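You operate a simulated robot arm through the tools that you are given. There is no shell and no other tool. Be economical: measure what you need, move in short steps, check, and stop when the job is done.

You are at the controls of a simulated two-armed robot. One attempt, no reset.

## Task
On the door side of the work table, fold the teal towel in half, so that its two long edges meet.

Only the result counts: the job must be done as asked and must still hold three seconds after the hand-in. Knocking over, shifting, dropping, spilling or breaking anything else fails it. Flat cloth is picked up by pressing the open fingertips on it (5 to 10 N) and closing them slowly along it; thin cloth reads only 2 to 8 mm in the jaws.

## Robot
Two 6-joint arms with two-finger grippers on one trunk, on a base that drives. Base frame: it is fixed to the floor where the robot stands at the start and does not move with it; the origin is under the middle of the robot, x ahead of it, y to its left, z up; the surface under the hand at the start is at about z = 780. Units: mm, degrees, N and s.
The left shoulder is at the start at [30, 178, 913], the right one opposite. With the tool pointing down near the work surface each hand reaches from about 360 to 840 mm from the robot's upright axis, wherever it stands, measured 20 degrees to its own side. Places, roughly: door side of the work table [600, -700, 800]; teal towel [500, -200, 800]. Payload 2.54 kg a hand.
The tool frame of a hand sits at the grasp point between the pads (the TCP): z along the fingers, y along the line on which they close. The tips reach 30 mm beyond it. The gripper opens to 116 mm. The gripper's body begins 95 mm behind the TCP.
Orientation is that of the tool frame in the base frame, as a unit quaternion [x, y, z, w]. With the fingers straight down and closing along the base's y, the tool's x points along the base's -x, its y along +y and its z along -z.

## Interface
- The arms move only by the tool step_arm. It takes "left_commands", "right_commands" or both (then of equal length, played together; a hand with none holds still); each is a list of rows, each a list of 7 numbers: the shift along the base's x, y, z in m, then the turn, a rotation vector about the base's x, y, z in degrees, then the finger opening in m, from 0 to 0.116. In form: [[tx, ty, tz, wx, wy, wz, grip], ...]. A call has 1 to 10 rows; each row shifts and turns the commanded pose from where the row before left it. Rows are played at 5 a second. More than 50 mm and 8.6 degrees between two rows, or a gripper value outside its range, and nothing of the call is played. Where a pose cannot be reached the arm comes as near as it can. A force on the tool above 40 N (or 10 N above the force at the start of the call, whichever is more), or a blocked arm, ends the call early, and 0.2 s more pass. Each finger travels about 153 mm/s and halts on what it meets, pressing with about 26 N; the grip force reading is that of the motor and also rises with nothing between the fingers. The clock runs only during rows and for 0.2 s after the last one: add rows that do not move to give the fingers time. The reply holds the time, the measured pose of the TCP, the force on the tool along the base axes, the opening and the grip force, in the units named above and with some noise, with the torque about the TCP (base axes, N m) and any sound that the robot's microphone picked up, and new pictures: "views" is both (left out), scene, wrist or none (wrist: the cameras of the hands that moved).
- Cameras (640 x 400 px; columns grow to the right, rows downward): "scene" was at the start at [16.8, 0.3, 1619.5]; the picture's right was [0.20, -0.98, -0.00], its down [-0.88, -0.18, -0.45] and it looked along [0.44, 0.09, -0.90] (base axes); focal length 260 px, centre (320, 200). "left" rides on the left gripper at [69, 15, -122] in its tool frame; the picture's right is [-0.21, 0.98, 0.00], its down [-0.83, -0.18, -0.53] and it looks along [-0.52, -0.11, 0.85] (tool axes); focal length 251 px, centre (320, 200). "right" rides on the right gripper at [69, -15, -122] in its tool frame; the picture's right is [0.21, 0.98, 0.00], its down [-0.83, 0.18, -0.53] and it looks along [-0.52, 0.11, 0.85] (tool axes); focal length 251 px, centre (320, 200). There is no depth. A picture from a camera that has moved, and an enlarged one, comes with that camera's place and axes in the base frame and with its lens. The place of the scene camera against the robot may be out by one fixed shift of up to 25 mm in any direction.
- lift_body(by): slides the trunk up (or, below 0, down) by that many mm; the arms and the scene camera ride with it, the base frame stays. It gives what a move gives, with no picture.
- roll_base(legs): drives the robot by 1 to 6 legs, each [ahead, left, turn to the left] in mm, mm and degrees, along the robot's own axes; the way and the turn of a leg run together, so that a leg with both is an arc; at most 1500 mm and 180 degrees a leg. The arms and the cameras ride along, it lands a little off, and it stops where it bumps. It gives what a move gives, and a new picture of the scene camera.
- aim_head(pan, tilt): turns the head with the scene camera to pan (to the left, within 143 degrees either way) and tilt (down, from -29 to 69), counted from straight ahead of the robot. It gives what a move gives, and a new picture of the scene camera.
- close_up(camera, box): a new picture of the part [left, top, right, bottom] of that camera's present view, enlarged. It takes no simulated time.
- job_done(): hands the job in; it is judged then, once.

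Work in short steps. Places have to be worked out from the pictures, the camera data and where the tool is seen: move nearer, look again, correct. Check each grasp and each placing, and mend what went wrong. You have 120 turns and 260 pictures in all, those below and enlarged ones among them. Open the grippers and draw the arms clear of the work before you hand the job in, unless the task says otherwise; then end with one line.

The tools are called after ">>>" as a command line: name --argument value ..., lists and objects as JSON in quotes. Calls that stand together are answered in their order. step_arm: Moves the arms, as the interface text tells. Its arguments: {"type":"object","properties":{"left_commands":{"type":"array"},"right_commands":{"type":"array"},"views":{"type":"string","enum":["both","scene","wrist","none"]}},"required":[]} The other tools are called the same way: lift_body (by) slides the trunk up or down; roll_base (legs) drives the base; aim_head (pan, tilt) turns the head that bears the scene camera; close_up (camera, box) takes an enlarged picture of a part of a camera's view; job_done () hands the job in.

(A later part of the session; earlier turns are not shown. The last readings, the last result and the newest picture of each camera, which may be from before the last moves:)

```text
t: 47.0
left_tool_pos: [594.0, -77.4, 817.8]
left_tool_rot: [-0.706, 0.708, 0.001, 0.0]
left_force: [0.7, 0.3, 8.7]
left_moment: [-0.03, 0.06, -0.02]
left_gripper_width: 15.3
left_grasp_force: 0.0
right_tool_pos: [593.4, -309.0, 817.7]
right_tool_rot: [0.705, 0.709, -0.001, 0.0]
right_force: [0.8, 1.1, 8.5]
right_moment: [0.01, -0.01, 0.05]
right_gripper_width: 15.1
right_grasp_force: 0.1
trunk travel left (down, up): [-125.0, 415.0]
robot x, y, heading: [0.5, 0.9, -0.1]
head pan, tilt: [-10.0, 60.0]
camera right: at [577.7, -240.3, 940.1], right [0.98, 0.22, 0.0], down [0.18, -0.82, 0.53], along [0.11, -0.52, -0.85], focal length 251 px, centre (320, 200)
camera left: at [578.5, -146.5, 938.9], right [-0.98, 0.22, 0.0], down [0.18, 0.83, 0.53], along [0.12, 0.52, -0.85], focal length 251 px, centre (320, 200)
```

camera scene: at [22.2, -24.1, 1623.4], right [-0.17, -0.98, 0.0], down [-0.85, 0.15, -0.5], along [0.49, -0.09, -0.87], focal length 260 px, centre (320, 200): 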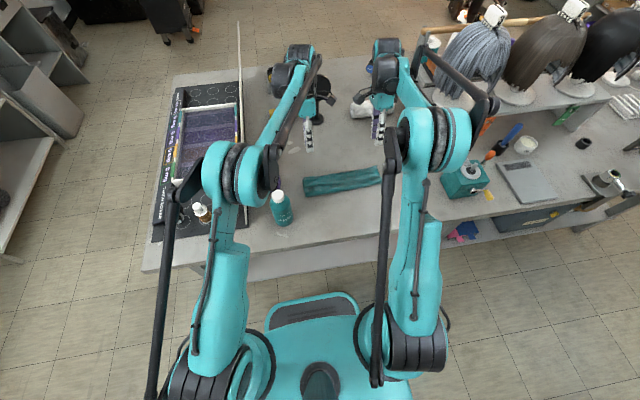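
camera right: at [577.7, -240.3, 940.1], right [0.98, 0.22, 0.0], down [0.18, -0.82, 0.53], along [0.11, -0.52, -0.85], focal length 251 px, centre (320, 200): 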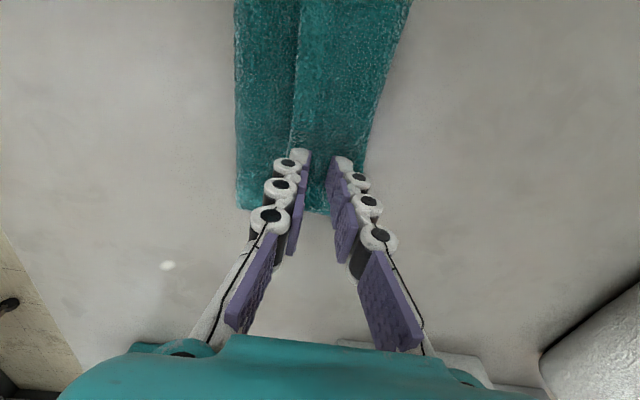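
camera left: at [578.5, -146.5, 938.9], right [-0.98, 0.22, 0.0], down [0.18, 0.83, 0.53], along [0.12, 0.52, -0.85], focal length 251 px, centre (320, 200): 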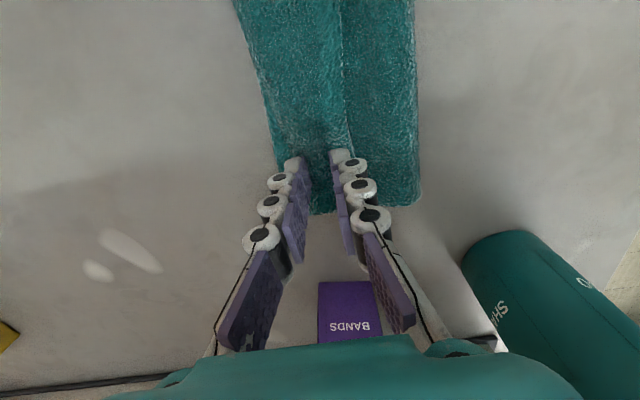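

Contact is at 8.6 N on the stack with the fingers just inside the hem edge. I'll close slowly.

>>> step_arm --left_commands '[[0, 0, 0, 0, 0, 0, 0.014], [0, 0, 0, 0, 0, 0, 0.011], [0, 0, 0, 0, 0, 0, 0.008], [0, 0, 0, 0, 0, 0, 0.005], [0, 0, 0, 0, 0, 0, 0.002], [0, 0, 0, 0, 0, 0, 0], [0, 0, 0, 0, 0, 0, 0], [0, 0, 0.01, 0, 0, 0, 0], [0, 0, 0.01, 0, 0, 0, 0], [0, 0, 0, 0, 0, 0, 0]]' --right_commands '[[0, 0, 0, 0, 0, 0, 0.014], [0, 0, 0, 0, 0, 0, 0.011], [0, 0, 0, 0, 0, 0, 0.008], [0, 0, 0, 0, 0, 0, 0.005], [0, 0, 0, 0, 0, 0, 0.002], [0, 0, 0, 0, 0, 0, 0], [0, 0, 0, 0, 0, 0, 0], [0, 0, 0.01, 0, 0, 0, 0], [0, 0, 0.01, 0, 0, 0, 0], [0, 0, 0, 0, 0, 0, 0]]' --views "wrist"

```text
t: 49.1
left_tool_pos: [594.8, -77.8, 836.8]
left_tool_rot: [-0.705, 0.709, 0.0, 0.0]
left_force: [0.4, -0.4, 0.6]
left_moment: [-0.02, 0.02, 0.0]
left_gripper_width: 3.3
left_grasp_force: 26.3
right_tool_pos: [595.7, -308.4, 837.5]
right_tool_rot: [0.706, 0.708, -0.001, -0.002]
right_force: [-0.4, 0.2, 0.5]
right_moment: [-0.02, -0.02, 0.02]
right_gripper_width: 1.6
right_grasp_force: 25.8
trunk travel left (down, up): [-125.0, 415.0]
robot x, y, heading: [-1.6, -1.2, 0.1]
head pan, tilt: [-10.0, 60.0]
camera right: at [579.1, -240.3, 959.2], right [0.98, 0.22, 0.0], down [0.19, -0.82, 0.53], along [0.11, -0.52, -0.85], focal length 251 px, centre (320, 200)
camera left: at [579.2, -146.9, 957.9], right [-0.98, 0.22, 0.0], down [0.18, 0.83, 0.53], along [0.11, 0.52, -0.85], focal length 251 px, centre (320, 200)
```

right: 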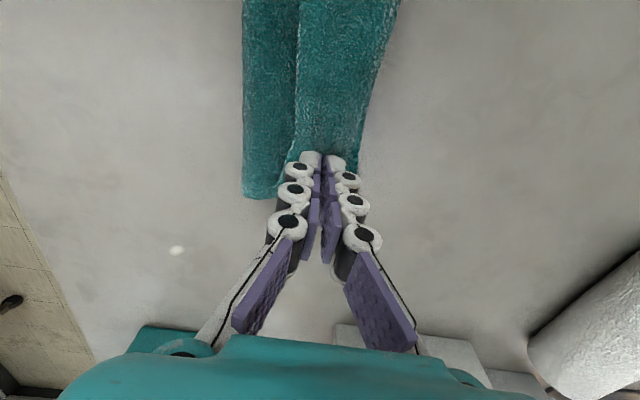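
left: 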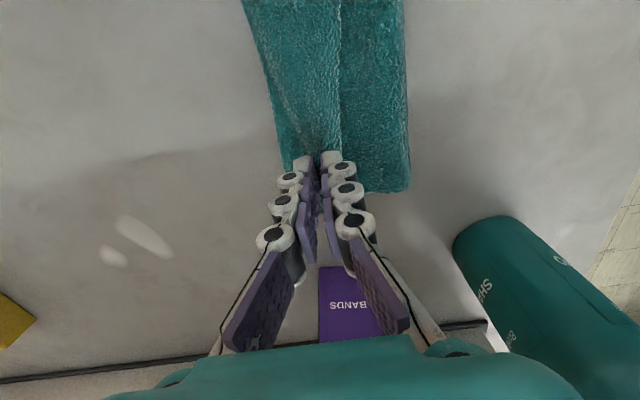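

Left reads 3.3 mm and right only 1.6 mm, so I'll check the right hand closely before moving on.

>>> close_up --camera "right" --box '[220, 80, 420, 205]'

>>> close_up --camera "left" --box '[220, 80, 420, 205]'

```text
3.20 times, centred on (320, 142) of right
camera zoom: at [579.1, -240.3, 959.2], right [0.98, 0.22, 0.0], down [0.19, -0.82, 0.53], along [0.11, -0.52, -0.85], focal length 805 px, centre (320, 384)
```

zoom: 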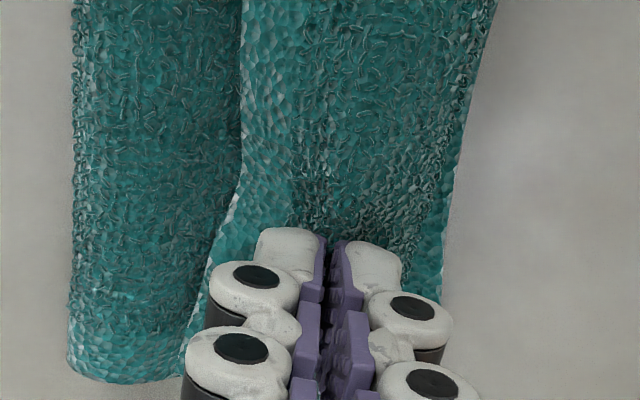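

```text
3.20 times, centred on (320, 142) of left
camera zoom: at [579.2, -146.9, 957.9], right [-0.98, 0.22, 0.0], down [0.18, 0.83, 0.53], along [0.11, 0.52, -0.85], focal length 805 px, centre (320, 384)
```

zoom: 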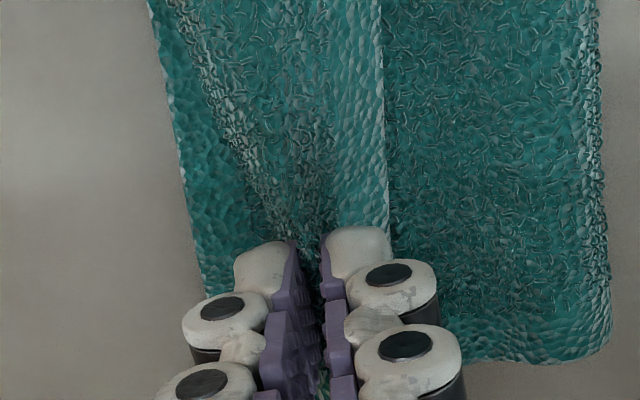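

The right hand seems to hold too. I'll lift up and back to about (530, h≈75) to reopen the fold, then look.

>>> step_arm --left_commands '[[-0.003, 0, 0.012, 0, 0, 0, 0], [-0.007, 0, 0.012, 0, 0, 0, 0], [-0.015, 0, 0.01, 0, 0, 0, 0], [-0.02, 0, 0.008, 0, 0, 0, 0], [-0.02, 0, 0.006, 0, 0, 0, 0], [0, 0, 0, 0, 0, 0, 0]]' --right_commands '[[-0.003, 0, 0.012, 0, 0, 0, 0], [-0.007, 0, 0.012, 0, 0, 0, 0], [-0.015, 0, 0.01, 0, 0, 0, 0], [-0.02, 0, 0.008, 0, 0, 0, 0], [-0.02, 0, 0.006, 0, 0, 0, 0], [0, 0, 0, 0, 0, 0, 0]]' --views "both"

```text
t: 50.5
left_tool_pos: [529.9, -77.4, 883.9]
left_tool_rot: [-0.706, 0.708, 0.001, -0.001]
left_force: [-1.1, -0.8, -1.0]
left_moment: [0.0, 0.02, 0.0]
left_gripper_width: 3.4
left_grasp_force: 26.1
right_tool_pos: [529.5, -308.8, 884.6]
right_tool_rot: [0.706, 0.708, -0.001, -0.001]
right_force: [-0.4, -0.6, -0.1]
right_moment: [-0.03, 0.04, -0.02]
right_gripper_width: 1.4
right_grasp_force: 25.7
trunk travel left (down, up): [-125.0, 415.0]
robot x, y, heading: [1.4, 1.4, -0.1]
head pan, tilt: [-10.0, 60.0]
camera scene: at [22.4, -24.0, 1623.4], right [-0.17, -0.98, 0.0], down [-0.85, 0.15, -0.5], along [0.49, -0.09, -0.87], focal length 260 px, centre (320, 200)
camera right: at [513.9, -240.5, 1007.5], right [0.98, 0.22, 0.0], down [0.19, -0.82, 0.53], along [0.11, -0.52, -0.85], focal length 251 px, centre (320, 200)
camera left: at [514.7, -146.9, 1005.6], right [-0.98, 0.22, 0.0], down [0.19, 0.83, 0.53], along [0.11, 0.52, -0.85], focal length 251 px, centre (320, 200)
```

scene: 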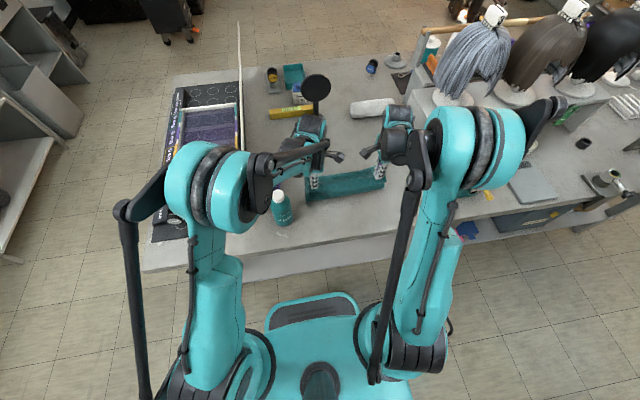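
right: 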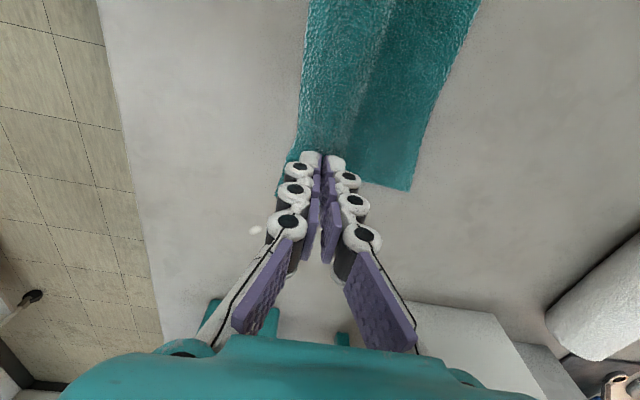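
left: 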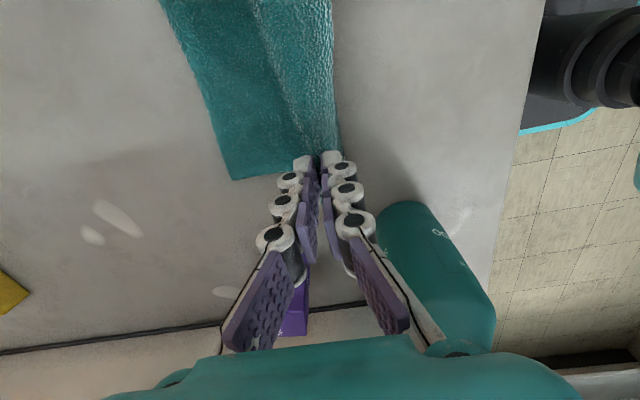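

Both hold, and the lower edge is at x≈626–631, so the crease should be near 517. I'll lower first so the loop bulges back toward me, then roll forward low to x≈572.

>>> step_arm --left_commands '[[-0.005, 0, -0.015, 0, 0, 0, 0], [0.0, 0, -0.013, 0, 0, 0, 0], [0.008, 0, -0.007, 0, 0, 0, 0], [0.012, 0, -0.004, 0, 0, 0, 0], [0.012, 0, -0.006, 0, 0, 0, 0], [0.009, 0, -0.007, 0, 0, 0, 0], [0.006, 0, -0.009, 0, 0, 0, 0], [0, 0, 0, 0, 0, 0, 0]]' --right_commands '[[-0.005, 0, -0.015, 0, 0, 0, 0], [0.0, 0, -0.013, 0, 0, 0, 0], [0.009, 0, -0.007, 0, 0, 0, 0], [0.013, 0, -0.004, 0, 0, 0, 0], [0.013, 0, -0.006, 0, 0, 0, 0], [0.009, 0, -0.007, 0, 0, 0, 0], [0.006, 0, -0.009, 0, 0, 0, 0], [0, 0, 0, 0, 0, 0, 0]]' --views "wrist"

```text
t: 52.4
left_tool_pos: [571.4, -78.5, 823.1]
left_tool_rot: [-0.706, 0.708, 0.001, 0.0]
left_force: [0.3, -0.1, 0.8]
left_moment: [0.0, 0.03, -0.01]
left_gripper_width: 3.2
left_grasp_force: 26.0
right_tool_pos: [573.1, -307.9, 824.0]
right_tool_rot: [0.706, 0.708, -0.001, -0.001]
right_force: [0.4, -0.7, -0.4]
right_moment: [0.02, -0.01, -0.03]
right_gripper_width: 1.5
right_grasp_force: 25.9
trunk travel left (down, up): [-125.0, 415.0]
robot x, y, heading: [-1.2, 0.4, 0.1]
head pan, tilt: [-10.0, 60.0]
camera right: at [558.3, -240.5, 946.3], right [0.98, 0.22, 0.0], down [0.19, -0.82, 0.53], along [0.11, -0.52, -0.85], focal length 251 px, centre (320, 200)
camera left: at [556.1, -146.9, 945.0], right [-0.98, 0.22, 0.0], down [0.18, 0.83, 0.53], along [0.12, 0.52, -0.85], focal length 251 px, centre (320, 200)
```

right: 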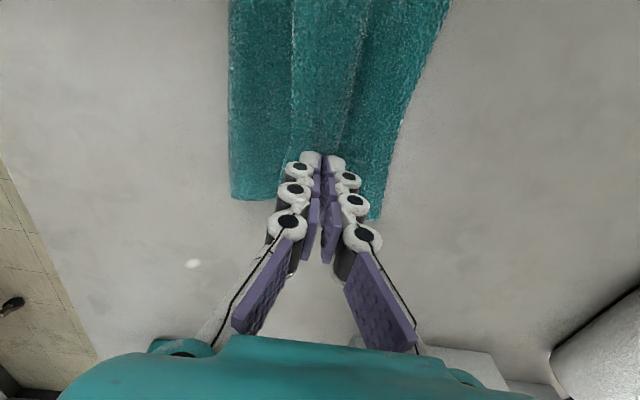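
left: 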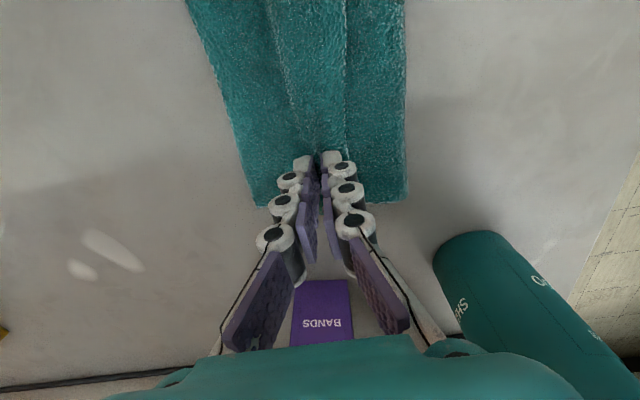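

The crease is now at about 514–518 with the lower edge at 625, which is right for half the width. Next I'll lower slightly and pull forward so the bulge in front of the jaws rolls out, leaving only a short hem.

>>> step_arm --left_commands '[[0, 0, -0.004, 0, 0, 0, 0], [0.006, 0, 0, 0, 0, 0, 0], [0.006, 0, 0, 0, 0, 0, 0], [0.006, 0, 0, 0, 0, 0, 0], [0.005, 0, 0, 0, 0, 0, 0], [0, 0, 0, 0, 0, 0, 0]]' --right_commands '[[0, 0, -0.005, 0, 0, 0, 0], [0.006, 0, 0, 0, 0, 0, 0], [0.006, 0, 0, 0, 0, 0, 0], [0.006, 0, 0, 0, 0, 0, 0], [0.005, 0, 0, 0, 0, 0, 0], [0, 0, 0, 0, 0, 0, 0]]' --views "wrist"

```text
t: 53.8
left_tool_pos: [594.4, -78.4, 820.0]
left_tool_rot: [-0.706, 0.708, 0.0, -0.001]
left_force: [-0.5, 0.2, 2.2]
left_moment: [0.0, 0.05, 0.0]
left_gripper_width: 2.9
left_grasp_force: 26.2
right_tool_pos: [597.3, -308.3, 818.0]
right_tool_rot: [0.705, 0.709, 0.0, 0.0]
right_force: [-0.8, 0.0, 2.0]
right_moment: [0.0, 0.04, -0.03]
right_gripper_width: 1.5
right_grasp_force: 26.2
trunk travel left (down, up): [-125.0, 415.0]
robot x, y, heading: [-1.5, -3.0, 0.2]
head pan, tilt: [-10.0, 60.0]
camera right: at [581.6, -240.7, 941.3], right [0.98, 0.22, 0.0], down [0.19, -0.82, 0.53], along [0.11, -0.52, -0.85], focal length 251 px, centre (320, 200)
camera left: at [579.1, -146.8, 941.3], right [-0.98, 0.22, 0.0], down [0.18, 0.83, 0.53], along [0.12, 0.52, -0.85], focal length 251 px, centre (320, 200)
```

right: 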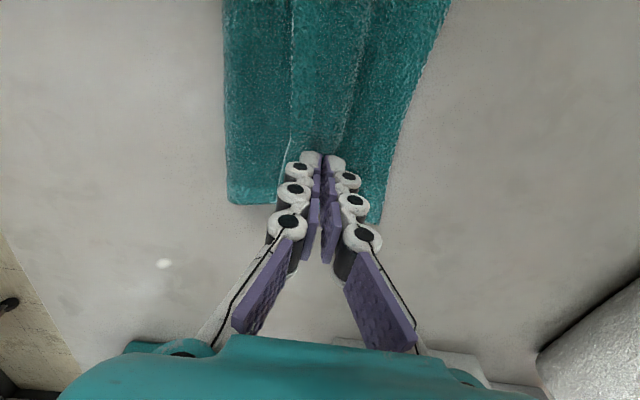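
left: 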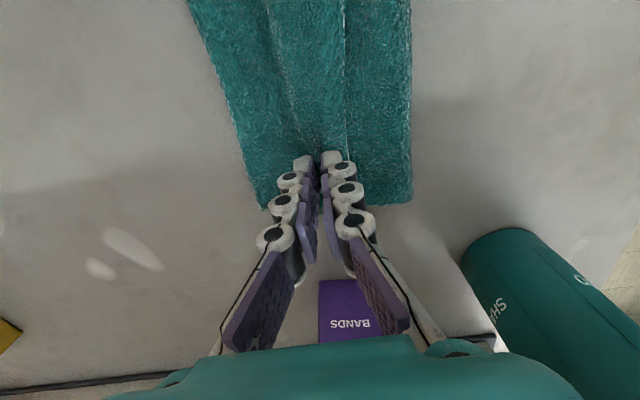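

The whole towel slid forward rigidly (crease ≈537, lower edge ≈650), so its geometry is still fine. Keeping the grip on the hem, I'll lift and carry it forward over the lower edge to unroll the fold-back, then look before releasing in the air.

>>> step_arm --left_commands '[[0, 0, 0.012, 0, 0, 0, 0], [0.005, 0, 0.012, 0, 0, 0, 0], [0.01, 0, 0.01, 0, 0, 0, 0], [0.01, 0, 0.006, 0, 0, 0, 0], [0, 0, 0, 0, 0, 0, 0]]' --right_commands '[[0, 0, 0.013, 0, 0, 0, 0], [0.005, 0, 0.013, 0, 0, 0, 0], [0.01, 0, 0.01, 0, 0, 0, 0], [0.01, 0, 0.006, 0, 0, 0, 0], [0, 0, 0, 0, 0, 0, 0]]' --views "wrist"

```text
t: 55.0
left_tool_pos: [620.2, -77.8, 859.9]
left_tool_rot: [-0.706, 0.709, 0.001, -0.001]
left_force: [0.6, -0.3, -0.3]
left_moment: [-0.01, -0.02, -0.04]
left_gripper_width: 3.0
left_grasp_force: 26.1
right_tool_pos: [622.4, -308.4, 861.2]
right_tool_rot: [0.706, 0.708, -0.001, 0.0]
right_force: [0.3, -0.1, 0.2]
right_moment: [-0.02, -0.04, 0.02]
right_gripper_width: 1.5
right_grasp_force: 25.8
trunk travel left (down, up): [-125.0, 415.0]
robot x, y, heading: [-0.6, 6.3, 0.2]
head pan, tilt: [-10.0, 60.0]
camera right: at [606.6, -240.7, 983.5], right [0.98, 0.22, 0.0], down [0.19, -0.82, 0.53], along [0.11, -0.52, -0.85], focal length 251 px, centre (320, 200)
camera left: at [604.6, -146.6, 980.8], right [-0.98, 0.22, 0.0], down [0.18, 0.83, 0.53], along [0.12, 0.52, -0.85], focal length 251 px, centre (320, 200)
```

right: 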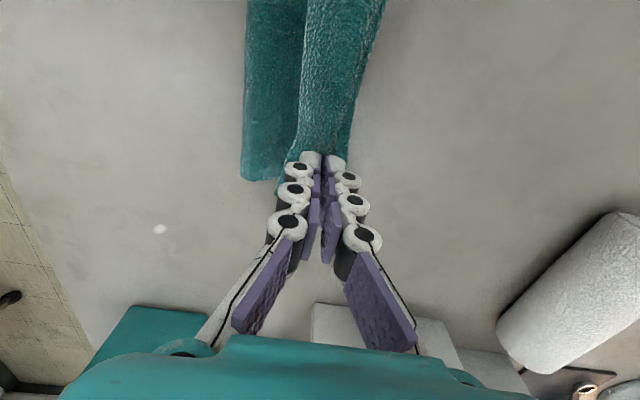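
left: 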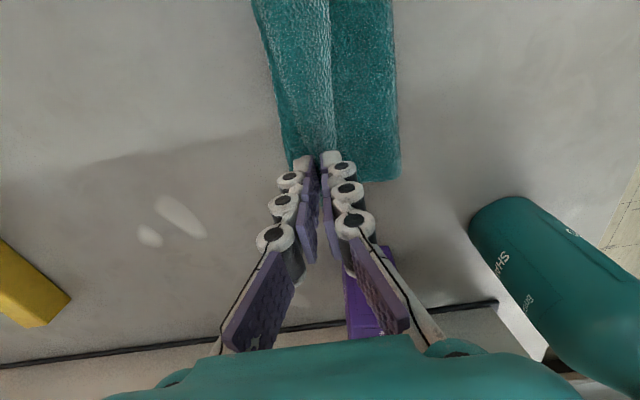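

Lifting that far pulled the crease forward (≈564). I'll go back: reopen up and behind, then lower and roll forward again to the good geometry (tip about 54 mm short of the lower edge).

>>> step_arm --left_commands '[[-0.02, 0, 0.015, 0, 0, 0, 0], [-0.025, 0, 0.01, 0, 0, 0, 0], [-0.025, 0, 0.0, 0, 0, 0, 0], [0, 0, -0.015, 0, 0, 0, 0], [0.005, 0, -0.013, 0, 0, 0, 0], [0.01, 0, -0.01, 0, 0, 0, 0], [0.012, 0, -0.01, 0, 0, 0, 0], [0.009, 0, -0.008, 0, 0, 0, 0], [0.006, 0, -0.006, 0, 0, 0, 0], [0, 0, 0, 0, 0, 0, 0]]' --right_commands '[[-0.02, 0, 0.015, 0, 0, 0, 0], [-0.025, 0, 0.01, 0, 0, 0, 0], [-0.025, 0, 0.0, 0, 0, 0, 0], [0, 0, -0.015, 0, 0, 0, 0], [0.005, 0, -0.013, 0, 0, 0, 0], [0.01, 0, -0.01, 0, 0, 0, 0], [0.012, 0, -0.01, 0, 0, 0, 0], [0.009, 0, -0.008, 0, 0, 0, 0], [0.006, 0, -0.007, 0, 0, 0, 0], [0, 0, 0, 0, 0, 0, 0]]' --views "wrist"

```text
t: 57.1
left_tool_pos: [592.0, -77.3, 822.4]
left_tool_rot: [-0.706, 0.708, 0.0, 0.0]
left_force: [0.9, -0.3, 0.4]
left_moment: [0.05, -0.01, -0.05]
left_gripper_width: 3.1
left_grasp_force: 26.4
right_tool_pos: [593.5, -309.0, 821.6]
right_tool_rot: [0.706, 0.708, -0.001, -0.001]
right_force: [-0.1, -0.4, 1.3]
right_moment: [-0.01, -0.01, -0.01]
right_gripper_width: 1.7
right_grasp_force: 25.9
trunk travel left (down, up): [-125.0, 415.0]
robot x, y, heading: [5.2, 0.8, 0.1]
head pan, tilt: [-10.0, 60.0]
camera right: at [578.6, -240.9, 944.9], right [0.98, 0.22, 0.0], down [0.19, -0.82, 0.53], along [0.11, -0.52, -0.85], focal length 251 px, centre (320, 200)
camera left: at [576.4, -146.6, 944.4], right [-0.98, 0.22, 0.0], down [0.18, 0.83, 0.53], along [0.11, 0.52, -0.85], focal length 251 px, centre (320, 200)
```

right: 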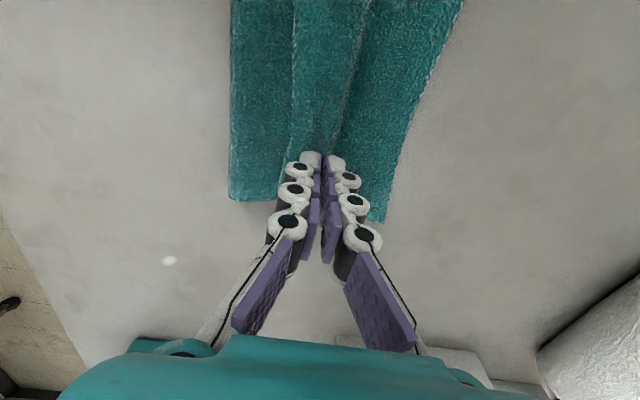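
left: 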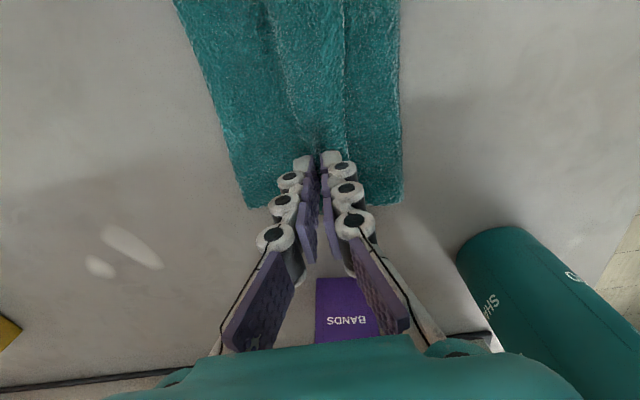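

Good geometry again: crease ≈533–538, lower edge ≈654. I'll release here gently and rise straight up.

>>> step_arm --left_commands '[[0, 0, -0.003, 0, 0, 0, 0], [0, 0, 0, 0, 0, 0, 0.006], [0, 0, 0, 0, 0, 0, 0.014], [0, 0, 0.004, 0, 0, 0, 0.024], [0, 0, 0.015, 0, 0, 0, 0.026], [0, 0, 0.03, 0, 0, 0, 0.026], [0, 0, 0.04, 0, 0, 0, 0.026], [0, 0, 0.04, 0, 0, 0, 0.026], [0, 0, 0.0, 0, 0, 0, 0.026]]' --right_commands '[[0, 0, -0.003, 0, 0, 0, 0], [0, 0, 0, 0, 0, 0, 0.006], [0, 0, 0, 0, 0, 0, 0.014], [0, 0, 0.004, 0, 0, 0, 0.024], [0, 0, 0.015, 0, 0, 0, 0.026], [0, 0, 0.03, 0, 0, 0, 0.026], [0, 0, 0.04, 0, 0, 0, 0.026], [0, 0, 0.04, 0, 0, 0, 0.026], [0, 0, 0.0, 0, 0, 0, 0.026]]' --views "wrist"

>>> close_up --camera "scene" --box '[290, 140, 400, 209]'

```text
t: 59.1
left_tool_pos: [592.9, -77.5, 948.3]
left_tool_rot: [-0.706, 0.708, 0.001, 0.0]
left_force: [0.1, 0.0, -0.2]
left_moment: [0.02, 0.02, -0.02]
left_gripper_width: 26.1
left_grasp_force: 0.1
right_tool_pos: [595.1, -309.5, 948.0]
right_tool_rot: [0.705, 0.709, 0.0, -0.001]
right_force: [0.3, 0.5, -0.3]
right_moment: [0.02, -0.03, -0.01]
right_gripper_width: 25.9
right_grasp_force: 0.1
trunk travel left (down, up): [-125.0, 415.0]
robot x, y, heading: [2.1, 1.2, -0.2]
head pan, tilt: [-10.0, 60.0]
camera right: at [578.7, -241.0, 1070.4], right [0.98, 0.22, 0.0], down [0.19, -0.83, 0.53], along [0.11, -0.52, -0.85], focal length 251 px, centre (320, 200)
camera left: at [577.1, -146.9, 1070.3], right [-0.98, 0.22, 0.0], down [0.19, 0.83, 0.53], along [0.11, 0.52, -0.85], focal length 251 px, centre (320, 200)
```

right: 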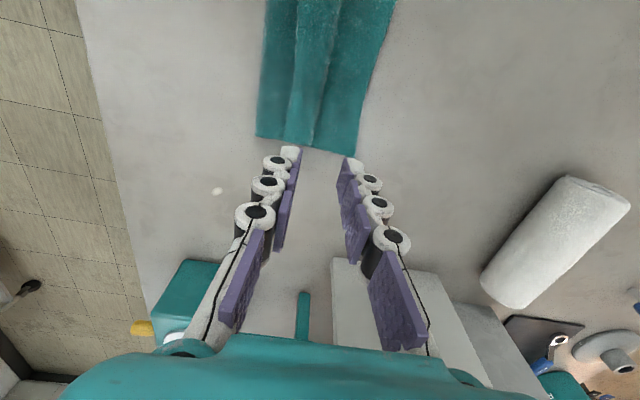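
left: 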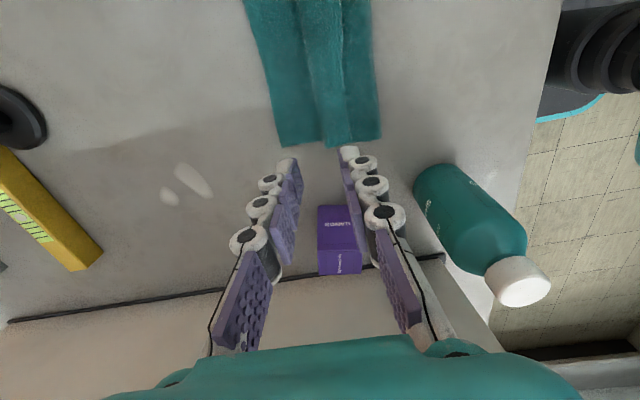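

```text
5.80 times, centred on (345, 174) of scene
camera zoom: at [22.3, -24.2, 1623.4], right [-0.17, -0.98, 0.0], down [-0.85, 0.15, -0.5], along [0.49, -0.09, -0.87], focal length 1505 px, centre (175, 348)
```

zoom: 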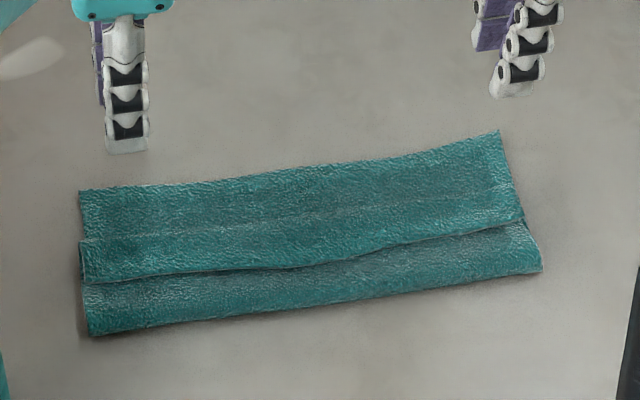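

I'll take enlarged wrist views to measure the crease, hem edge, fold-back and lower edge.

>>> close_up --camera "right" --box '[220, 0, 460, 150]'

>>> close_up --camera "left" --box '[200, 0, 440, 150]'

```text
2.67 times, centred on (340, 75) of right
camera zoom: at [578.7, -241.0, 1070.4], right [0.98, 0.22, 0.0], down [0.19, -0.83, 0.53], along [0.11, -0.52, -0.85], focal length 670 px, centre (267, 533)
```

zoom: 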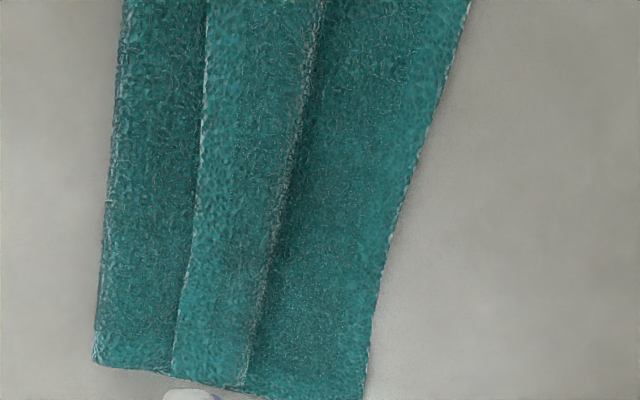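

```text
2.67 times, centred on (320, 75) of left
camera zoom: at [577.1, -146.9, 1070.3], right [-0.98, 0.22, 0.0], down [0.19, 0.83, 0.53], along [0.11, 0.52, -0.85], focal length 670 px, centre (320, 533)
```

zoom: 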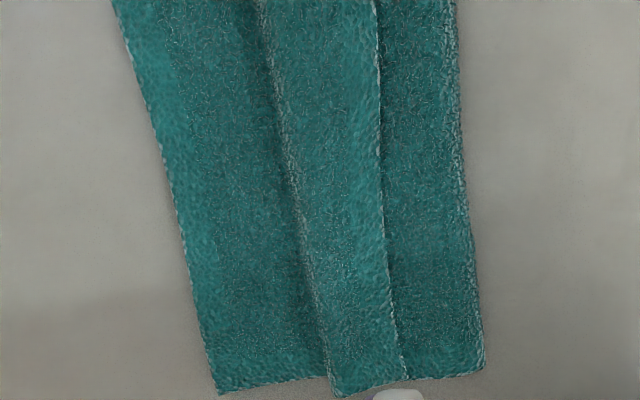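

Measured: crease ≈525, hem edge ≈556, fold-back ≈590, lower edge ≈642. Unrolled, the top edge would fall about 10–15 mm short of the lower edge, and a light forward pull can correct that. Now I'll pinch just the hem's free edge, with the outer finger beyond it and the inner finger on it.

>>> step_arm --left_commands '[[-0.016, 0, -0.03, 0, 0, 0, 0.015], [-0.016, 0, -0.04, 0, 0, 0, 0.015], [0, 0, -0.04, 0, 0, 0, 0.015], [0, 0, -0.01, 0, 0, 0, 0.015], [0, 0, 0, 0, 0, 0, 0.015]]' --right_commands '[[-0.018, 0, -0.03, 0, 0, 0, 0.015], [-0.018, 0, -0.04, 0, 0, 0, 0.015], [0, 0, -0.04, 0, 0, 0, 0.015], [0, 0, -0.01, 0, 0, 0, 0.015], [0, 0, 0, 0, 0, 0, 0.015]]' --views "wrist"

```text
t: 60.4
left_tool_pos: [559.8, -78.5, 826.7]
left_tool_rot: [-0.706, 0.709, 0.0, -0.001]
left_force: [-0.1, 0.6, 0.6]
left_moment: [-0.01, 0.01, -0.03]
left_gripper_width: 14.9
left_grasp_force: 0.1
right_tool_pos: [558.7, -308.3, 828.2]
right_tool_rot: [0.706, 0.708, -0.001, -0.001]
right_force: [-0.1, 0.6, -0.5]
right_moment: [0.0, -0.01, 0.02]
right_gripper_width: 14.7
right_grasp_force: 0.1
trunk travel left (down, up): [-125.0, 415.0]
robot x, y, heading: [-1.2, 1.3, -0.1]
head pan, tilt: [-10.0, 60.0]
camera right: at [543.3, -240.7, 950.6], right [0.98, 0.22, 0.0], down [0.19, -0.82, 0.53], along [0.11, -0.52, -0.85], focal length 251 px, centre (320, 200)
camera left: at [544.9, -146.9, 948.7], right [-0.98, 0.22, 0.0], down [0.18, 0.83, 0.53], along [0.11, 0.52, -0.85], focal length 251 px, centre (320, 200)
```

right: 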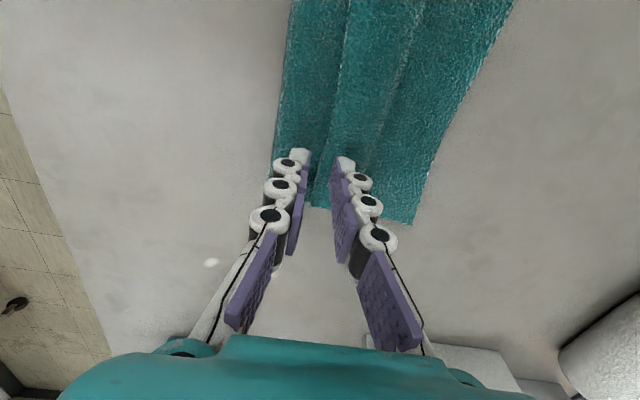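
left: 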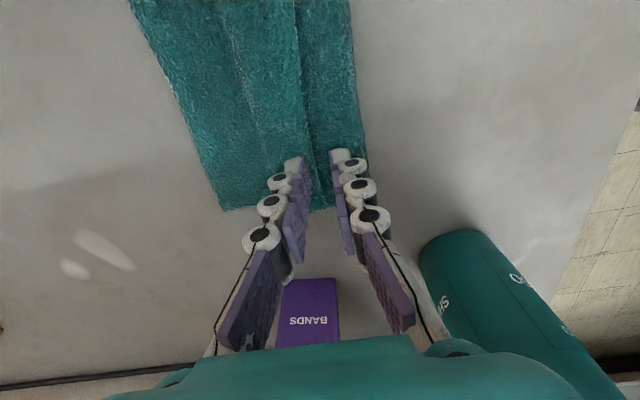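

The hem edge is at about 562, with the inner finger about 5 mm inside it. I'll press down gently, then close.

>>> step_arm --left_commands '[[-0.001, 0, -0.004, 0, 0, 0, 0.015], [0, 0, -0.003, 0, 0, 0, 0.015], [0, 0, -0.0015, 0, 0, 0, 0.015], [0, 0, 0, 0, 0, 0, 0.015]]' --right_commands '[[-0.001, 0, -0.005, 0, 0, 0, 0.015], [0, 0, -0.003, 0, 0, 0, 0.015], [0, 0, -0.002, 0, 0, 0, 0.015], [0, 0, 0, 0, 0, 0, 0.015]]' --views "wrist"

```text
t: 61.4
left_tool_pos: [558.4, -77.9, 819.2]
left_tool_rot: [-0.706, 0.709, 0.001, -0.001]
left_force: [0.1, 0.5, 1.0]
left_moment: [-0.01, -0.02, -0.01]
left_gripper_width: 14.9
left_grasp_force: 0.1
right_tool_pos: [557.6, -308.5, 817.8]
right_tool_rot: [0.706, 0.709, 0.0, -0.001]
right_force: [0.6, -0.2, 3.3]
right_moment: [0.0, -0.03, -0.01]
right_gripper_width: 15.3
right_grasp_force: 0.4
trunk travel left (down, up): [-125.0, 415.0]
robot x, y, heading: [1.3, 3.5, -0.0]
head pan, tilt: [-10.0, 60.0]
camera right: at [541.4, -240.7, 941.2], right [0.98, 0.22, 0.0], down [0.19, -0.82, 0.53], along [0.11, -0.52, -0.85], focal length 251 px, centre (320, 200)
camera left: at [543.1, -146.8, 941.1], right [-0.98, 0.22, 0.0], down [0.18, 0.83, 0.53], along [0.12, 0.52, -0.85], focal length 251 px, centre (320, 200)
```

right: 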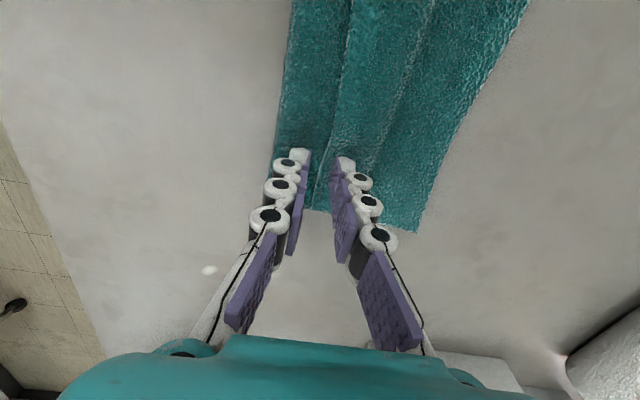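
left: 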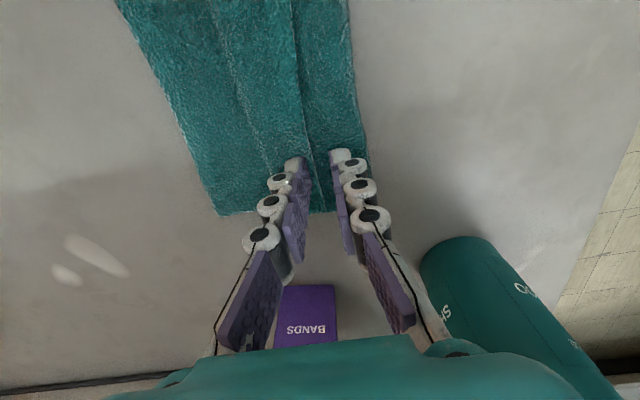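

The edge lies between the fingers, close to the inner one. I'll press slightly more and close slowly.

>>> step_arm --left_commands '[[0, 0, -0.0016, 0, 0, 0, 0.014], [0, 0, 0, 0, 0, 0, 0.0115], [0, 0, 0, 0, 0, 0, 0.009], [0, 0, 0, 0, 0, 0, 0.0065], [0, 0, 0, 0, 0, 0, 0.004], [0, 0, 0, 0, 0, 0, 0.0015], [0, 0, 0, 0, 0, 0, 0], [0, 0, 0.005, 0, 0, 0, 0], [0, 0, 0.005, 0, 0, 0, 0], [0, 0, 0, 0, 0, 0, 0]]' --right_commands '[[0, 0, -0.0008, 0, 0, 0, 0.014], [0, 0, 0, 0, 0, 0, 0.0115], [0, 0, 0, 0, 0, 0, 0.009], [0, 0, 0, 0, 0, 0, 0.0065], [0, 0, 0, 0, 0, 0, 0.004], [0, 0, 0, 0, 0, 0, 0.0015], [0, 0, 0, 0, 0, 0, 0], [0, 0, 0.005, 0, 0, 0, 0], [0, 0, 0.005, 0, 0, 0, 0], [0, 0, 0, 0, 0, 0, 0]]' --views "none"

>>> close_up --camera "right" --box '[220, 80, 420, 205]'

>>> close_up --camera "left" --box '[220, 80, 420, 205]'

```text
t: 63.5
left_tool_pos: [558.2, -77.1, 827.5]
left_tool_rot: [-0.706, 0.708, 0.001, 0.0]
left_force: [0.6, -0.1, 0.3]
left_moment: [0.01, -0.01, 0.01]
left_gripper_width: 0.1
left_grasp_force: 26.0
right_tool_pos: [555.5, -309.3, 827.4]
right_tool_rot: [0.706, 0.709, -0.001, -0.001]
right_force: [-0.7, 0.4, 0.6]
right_moment: [0.0, -0.04, 0.0]
right_gripper_width: 0.1
right_grasp_force: 26.1
trunk travel left (down, up): [-125.0, 415.0]
robot x, y, heading: [2.5, 0.4, 0.1]
head pan, tilt: [-10.0, 60.0]
```

```text
3.20 times, centred on (320, 142) of right
camera zoom: at [541.8, -241.2, 950.3], right [0.98, 0.22, 0.0], down [0.19, -0.82, 0.53], along [0.11, -0.52, -0.85], focal length 805 px, centre (320, 384)
```

zoom: 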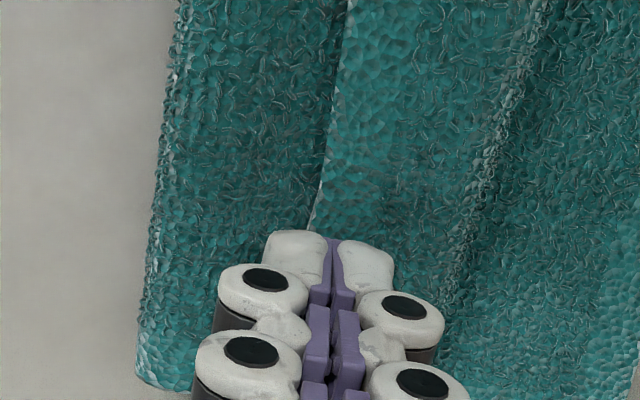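

```text
3.20 times, centred on (320, 142) of left
camera zoom: at [543.3, -146.9, 949.9], right [-0.98, 0.22, 0.0], down [0.18, 0.83, 0.53], along [0.11, 0.52, -0.85], focal length 805 px, centre (320, 384)
```

zoom: 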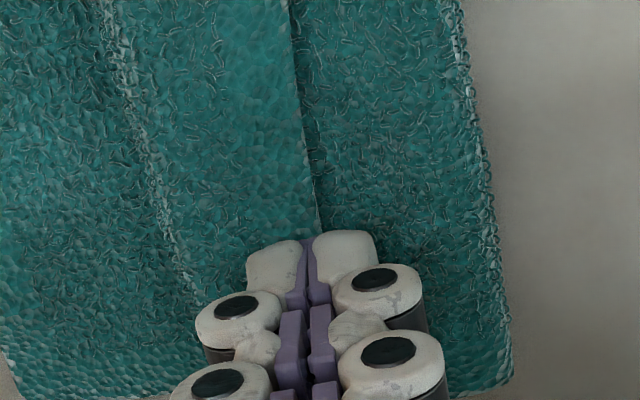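

Missed, both jaws empty. I'll regrasp as before with the outer finger just inside the hem edge (edge ≈553–556) and a 10 mm opening.

>>> step_arm --left_commands '[[0, 0, 0.01, 0, 0, 0, 0], [0.006, 0, 0, 0, 0, 0, 0.01], [0.006, 0, 0, 0, 0, 0, 0.01], [0, 0, -0.008, 0, 0, 0, 0.01], [0, 0, -0.007, 0, 0, 0, 0.01], [0, 0, -0.004, 0, 0, 0, 0.01], [0, 0, -0.001, 0, 0, 0, 0.01], [0, 0, 0, 0, 0, 0, 0.01]]' --right_commands '[[0, 0, 0.01, 0, 0, 0, 0], [0.006, 0, 0, 0, 0, 0, 0.01], [0.006, 0, 0, 0, 0, 0, 0.01], [0, 0, -0.008, 0, 0, 0, 0.01], [0, 0, -0.007, 0, 0, 0, 0.01], [0, 0, -0.004, 0, 0, 0, 0.01], [0, 0, -0.001, 0, 0, 0, 0.01], [0, 0, 0, 0, 0, 0, 0.01]]' --views "wrist"

```text
t: 65.3
left_tool_pos: [569.9, -77.7, 819.6]
left_tool_rot: [-0.706, 0.709, 0.0, -0.001]
left_force: [-0.5, 0.2, 4.4]
left_moment: [0.0, 0.04, 0.0]
left_gripper_width: 9.5
left_grasp_force: 0.0
right_tool_pos: [568.3, -309.7, 818.9]
right_tool_rot: [0.706, 0.708, -0.001, -0.001]
right_force: [0.3, 0.6, 4.2]
right_moment: [-0.01, 0.0, 0.04]
right_gripper_width: 9.5
right_grasp_force: 0.0
trunk travel left (down, up): [-125.0, 415.0]
robot x, y, heading: [0.3, 1.3, -0.0]
head pan, tilt: [-10.0, 60.0]
camera right: at [553.0, -241.0, 940.8], right [0.98, 0.22, 0.0], down [0.18, -0.82, 0.53], along [0.11, -0.52, -0.85], focal length 251 px, centre (320, 200)
camera left: at [555.0, -146.7, 940.3], right [-0.98, 0.22, 0.0], down [0.18, 0.83, 0.53], along [0.12, 0.52, -0.85], focal length 251 px, centre (320, 200)
```

right: 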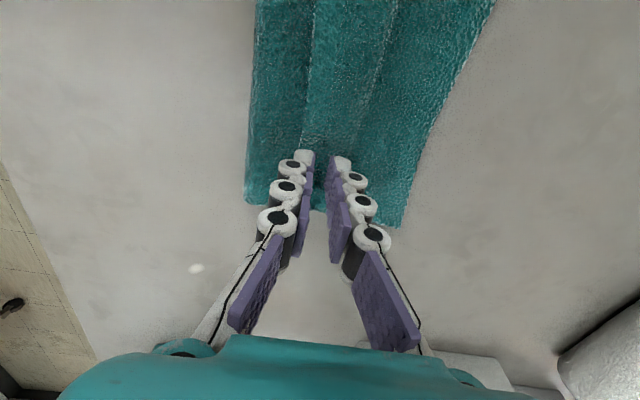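
left: 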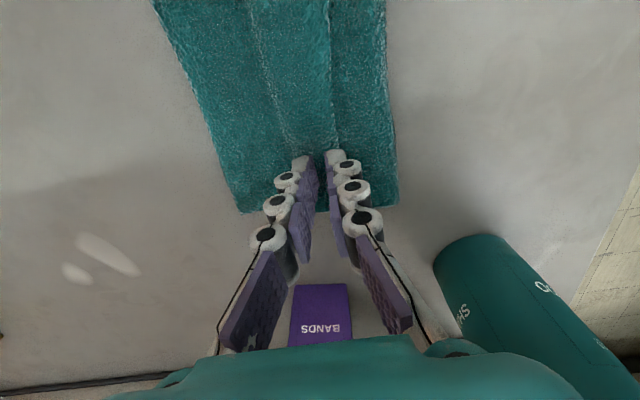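

Outer fingers sit right on the hem edge with light contact. I'll press a bit and close.

>>> step_arm --left_commands '[[0, 0, -0.0008, 0, 0, 0, 0.009], [0, 0, 0, 0, 0, 0, 0.007], [0, 0, 0, 0, 0, 0, 0.005], [0, 0, 0, 0, 0, 0, 0.003], [0, 0, 0, 0, 0, 0, 0.001], [0, 0, 0, 0, 0, 0, 0], [0, 0, 0, 0, 0, 0, 0], [0, 0, 0.005, 0, 0, 0, 0], [0, 0, 0.005, 0, 0, 0, 0], [0, 0, 0, 0, 0, 0, 0]]' --right_commands '[[0, 0, -0.0008, 0, 0, 0, 0.009], [0, 0, 0, 0, 0, 0, 0.007], [0, 0, 0, 0, 0, 0, 0.005], [0, 0, 0, 0, 0, 0, 0.003], [0, 0, 0, 0, 0, 0, 0.001], [0, 0, 0, 0, 0, 0, 0], [0, 0, 0, 0, 0, 0, 0], [0, 0, 0.005, 0, 0, 0, 0], [0, 0, 0.005, 0, 0, 0, 0], [0, 0, 0, 0, 0, 0, 0]]' --views "none"

>>> close_up --camera "right" --box '[220, 80, 420, 205]'

>>> close_up --camera "left" --box '[220, 80, 420, 205]'

```text
t: 67.5
left_tool_pos: [569.4, -77.8, 827.1]
left_tool_rot: [-0.705, 0.709, 0.001, -0.001]
left_force: [0.2, 0.3, 0.2]
left_moment: [0.06, 0.02, -0.01]
left_gripper_width: 0.0
left_grasp_force: 26.2
right_tool_pos: [568.7, -309.1, 827.5]
right_tool_rot: [0.706, 0.708, -0.001, -0.001]
right_force: [-0.8, 0.3, 0.3]
right_moment: [-0.02, -0.01, 0.0]
right_gripper_width: 0.0
right_grasp_force: 25.5
trunk travel left (down, up): [-125.0, 415.0]
robot x, y, heading: [-0.6, -1.8, -0.0]
head pan, tilt: [-10.0, 60.0]
```

```text
3.20 times, centred on (320, 142) of right
camera zoom: at [553.7, -240.9, 949.8], right [0.98, 0.22, 0.0], down [0.19, -0.82, 0.53], along [0.11, -0.52, -0.85], focal length 805 px, centre (320, 384)
```

zoom: 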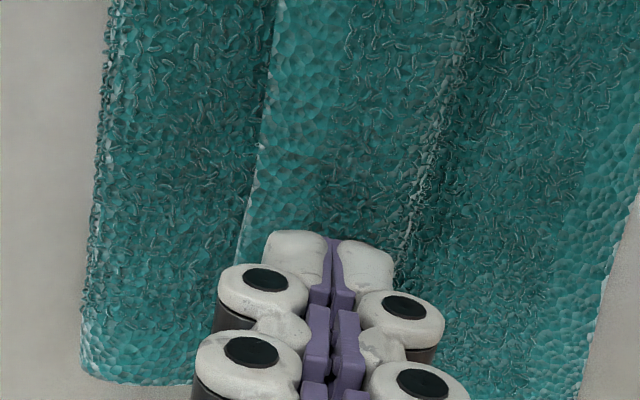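

```text
3.20 times, centred on (320, 142) of left
camera zoom: at [555.1, -147.0, 949.1], right [-0.98, 0.22, 0.0], down [0.18, 0.83, 0.53], along [0.11, 0.52, -0.85], focal length 805 px, centre (320, 384)
```

zoom: 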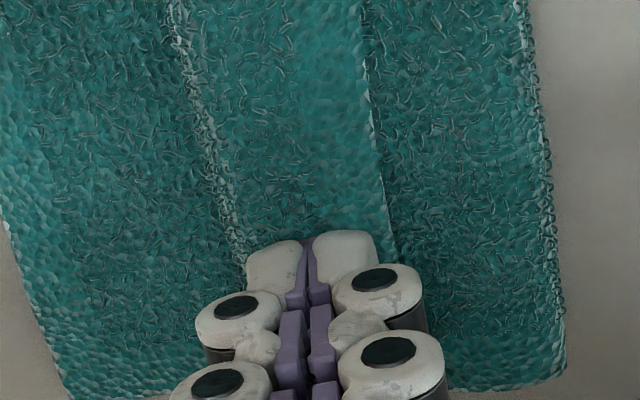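

Missed again: the opening and pressure were too small. I'll retry with a 16 mm opening and about 9 N, as in the grasp that worked.

>>> step_arm --left_commands '[[0.003, 0, 0.006, 0, 0, 0, 0.016], [0, 0, 0, 0, 0, 0, 0.016], [0, 0, -0.008, 0, 0, 0, 0.016], [0, 0, -0.006, 0, 0, 0, 0.016], [0, 0, -0.0025, 0, 0, 0, 0.016], [0, 0, 0, 0, 0, 0, 0.016]]' --right_commands '[[0, 0, 0.006, 0, 0, 0, 0.016], [0, 0, 0, 0, 0, 0, 0.016], [0, 0, -0.008, 0, 0, 0, 0.016], [0, 0, -0.006, 0, 0, 0, 0.016], [0, 0, -0.0025, 0, 0, 0, 0.016], [0, 0, 0, 0, 0, 0, 0.016]]' --views "wrist"

```text
t: 69.0
left_tool_pos: [573.6, -77.9, 817.1]
left_tool_rot: [-0.706, 0.708, 0.0, 0.0]
left_force: [0.4, -0.2, 5.7]
left_moment: [-0.03, 0.04, 0.0]
left_gripper_width: 15.5
left_grasp_force: 0.0
right_tool_pos: [568.0, -309.8, 817.6]
right_tool_rot: [0.706, 0.708, -0.001, 0.0]
right_force: [-0.3, -0.4, 8.0]
right_moment: [-0.02, -0.02, -0.02]
right_gripper_width: 15.3
right_grasp_force: 0.1
trunk travel left (down, up): [-125.0, 415.0]
robot x, y, heading: [4.7, 2.1, 0.1]
head pan, tilt: [-10.0, 60.0]
camera right: at [553.1, -240.6, 939.7], right [0.98, 0.22, 0.0], down [0.18, -0.82, 0.53], along [0.11, -0.52, -0.85], focal length 251 px, centre (320, 200)
camera left: at [557.6, -146.9, 939.3], right [-0.98, 0.22, 0.0], down [0.18, 0.83, 0.53], along [0.12, 0.52, -0.85], focal length 251 px, centre (320, 200)
```

right: 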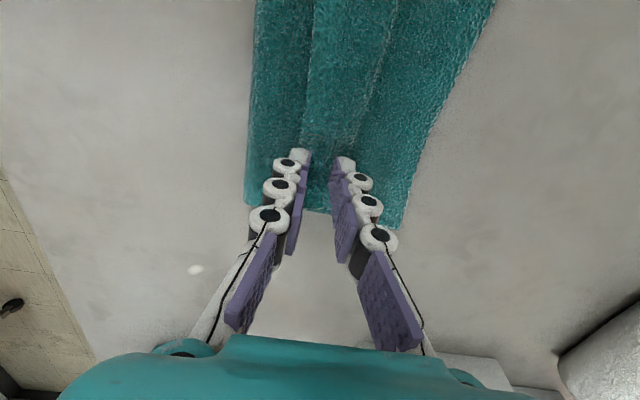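
left: 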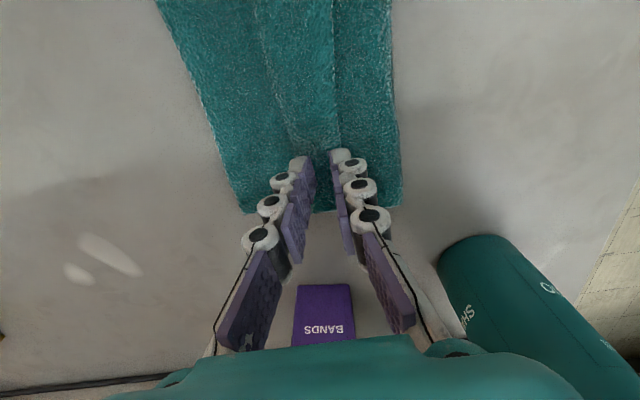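

Positions look right with 6–8 N contact. I'll close slowly, pressing a little more.

>>> step_arm --left_commands '[[0, 0, -0.001, 0, 0, 0, 0.014], [0, 0, 0, 0, 0, 0, 0.011], [0, 0, 0, 0, 0, 0, 0.008], [0, 0, 0, 0, 0, 0, 0.005], [0, 0, 0, 0, 0, 0, 0.002], [0, 0, 0, 0, 0, 0, 0], [0, 0, 0, 0, 0, 0, 0], [0, 0, 0.004, 0, 0, 0, 0], [0, 0, 0.004, 0, 0, 0, 0], [0, 0, 0, 0, 0, 0, 0]]' --right_commands '[[0, 0, -0.0007, 0, 0, 0, 0.014], [0, 0, 0, 0, 0, 0, 0.011], [0, 0, 0, 0, 0, 0, 0.008], [0, 0, 0, 0, 0, 0, 0.005], [0, 0, 0, 0, 0, 0, 0.002], [0, 0, 0, 0, 0, 0, 0], [0, 0, 0, 0, 0, 0, 0], [0, 0, 0.004, 0, 0, 0, 0], [0, 0, 0.004, 0, 0, 0, 0], [0, 0, 0, 0, 0, 0, 0]]' --views "none"

>>> close_up --camera "right" --box '[220, 80, 420, 205]'

>>> close_up --camera "left" --box '[220, 80, 420, 205]'

```text
t: 71.2
left_tool_pos: [573.8, -77.8, 823.9]
left_tool_rot: [-0.706, 0.709, 0.001, -0.002]
left_force: [-0.3, -1.4, 0.9]
left_moment: [-0.01, -0.01, -0.01]
left_gripper_width: 2.9
left_grasp_force: 25.6
right_tool_pos: [569.5, -308.8, 823.6]
right_tool_rot: [0.706, 0.708, -0.001, 0.0]
right_force: [0.3, 0.5, 0.1]
right_moment: [-0.01, 0.01, 0.0]
right_gripper_width: 3.3
right_grasp_force: 26.1
trunk travel left (down, up): [-125.0, 415.0]
robot x, y, heading: [2.1, -2.7, 0.1]
head pan, tilt: [-10.0, 60.0]
```

```text
3.20 times, centred on (320, 142) of right
camera zoom: at [553.9, -240.8, 945.9], right [0.98, 0.22, 0.0], down [0.19, -0.82, 0.53], along [0.11, -0.52, -0.85], focal length 805 px, centre (320, 384)
```

zoom: 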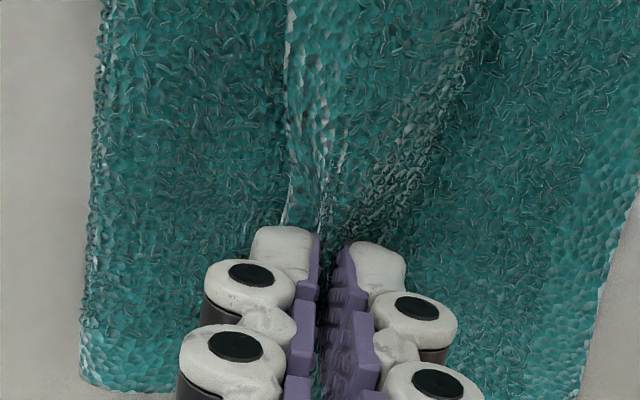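

```text
3.20 times, centred on (320, 142) of left
camera zoom: at [558.3, -146.9, 945.7], right [-0.98, 0.22, 0.0], down [0.18, 0.83, 0.53], along [0.11, 0.52, -0.85], focal length 805 px, centre (320, 384)
```

zoom: 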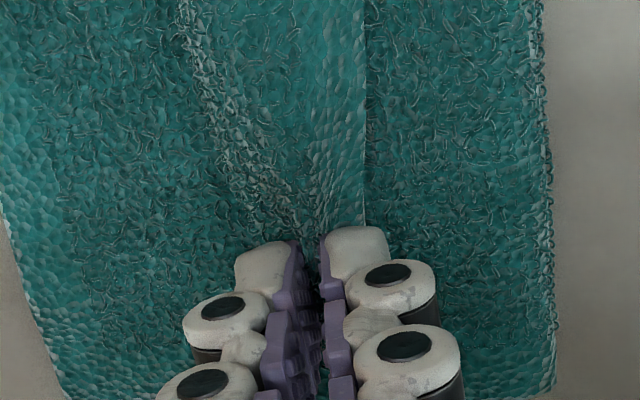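

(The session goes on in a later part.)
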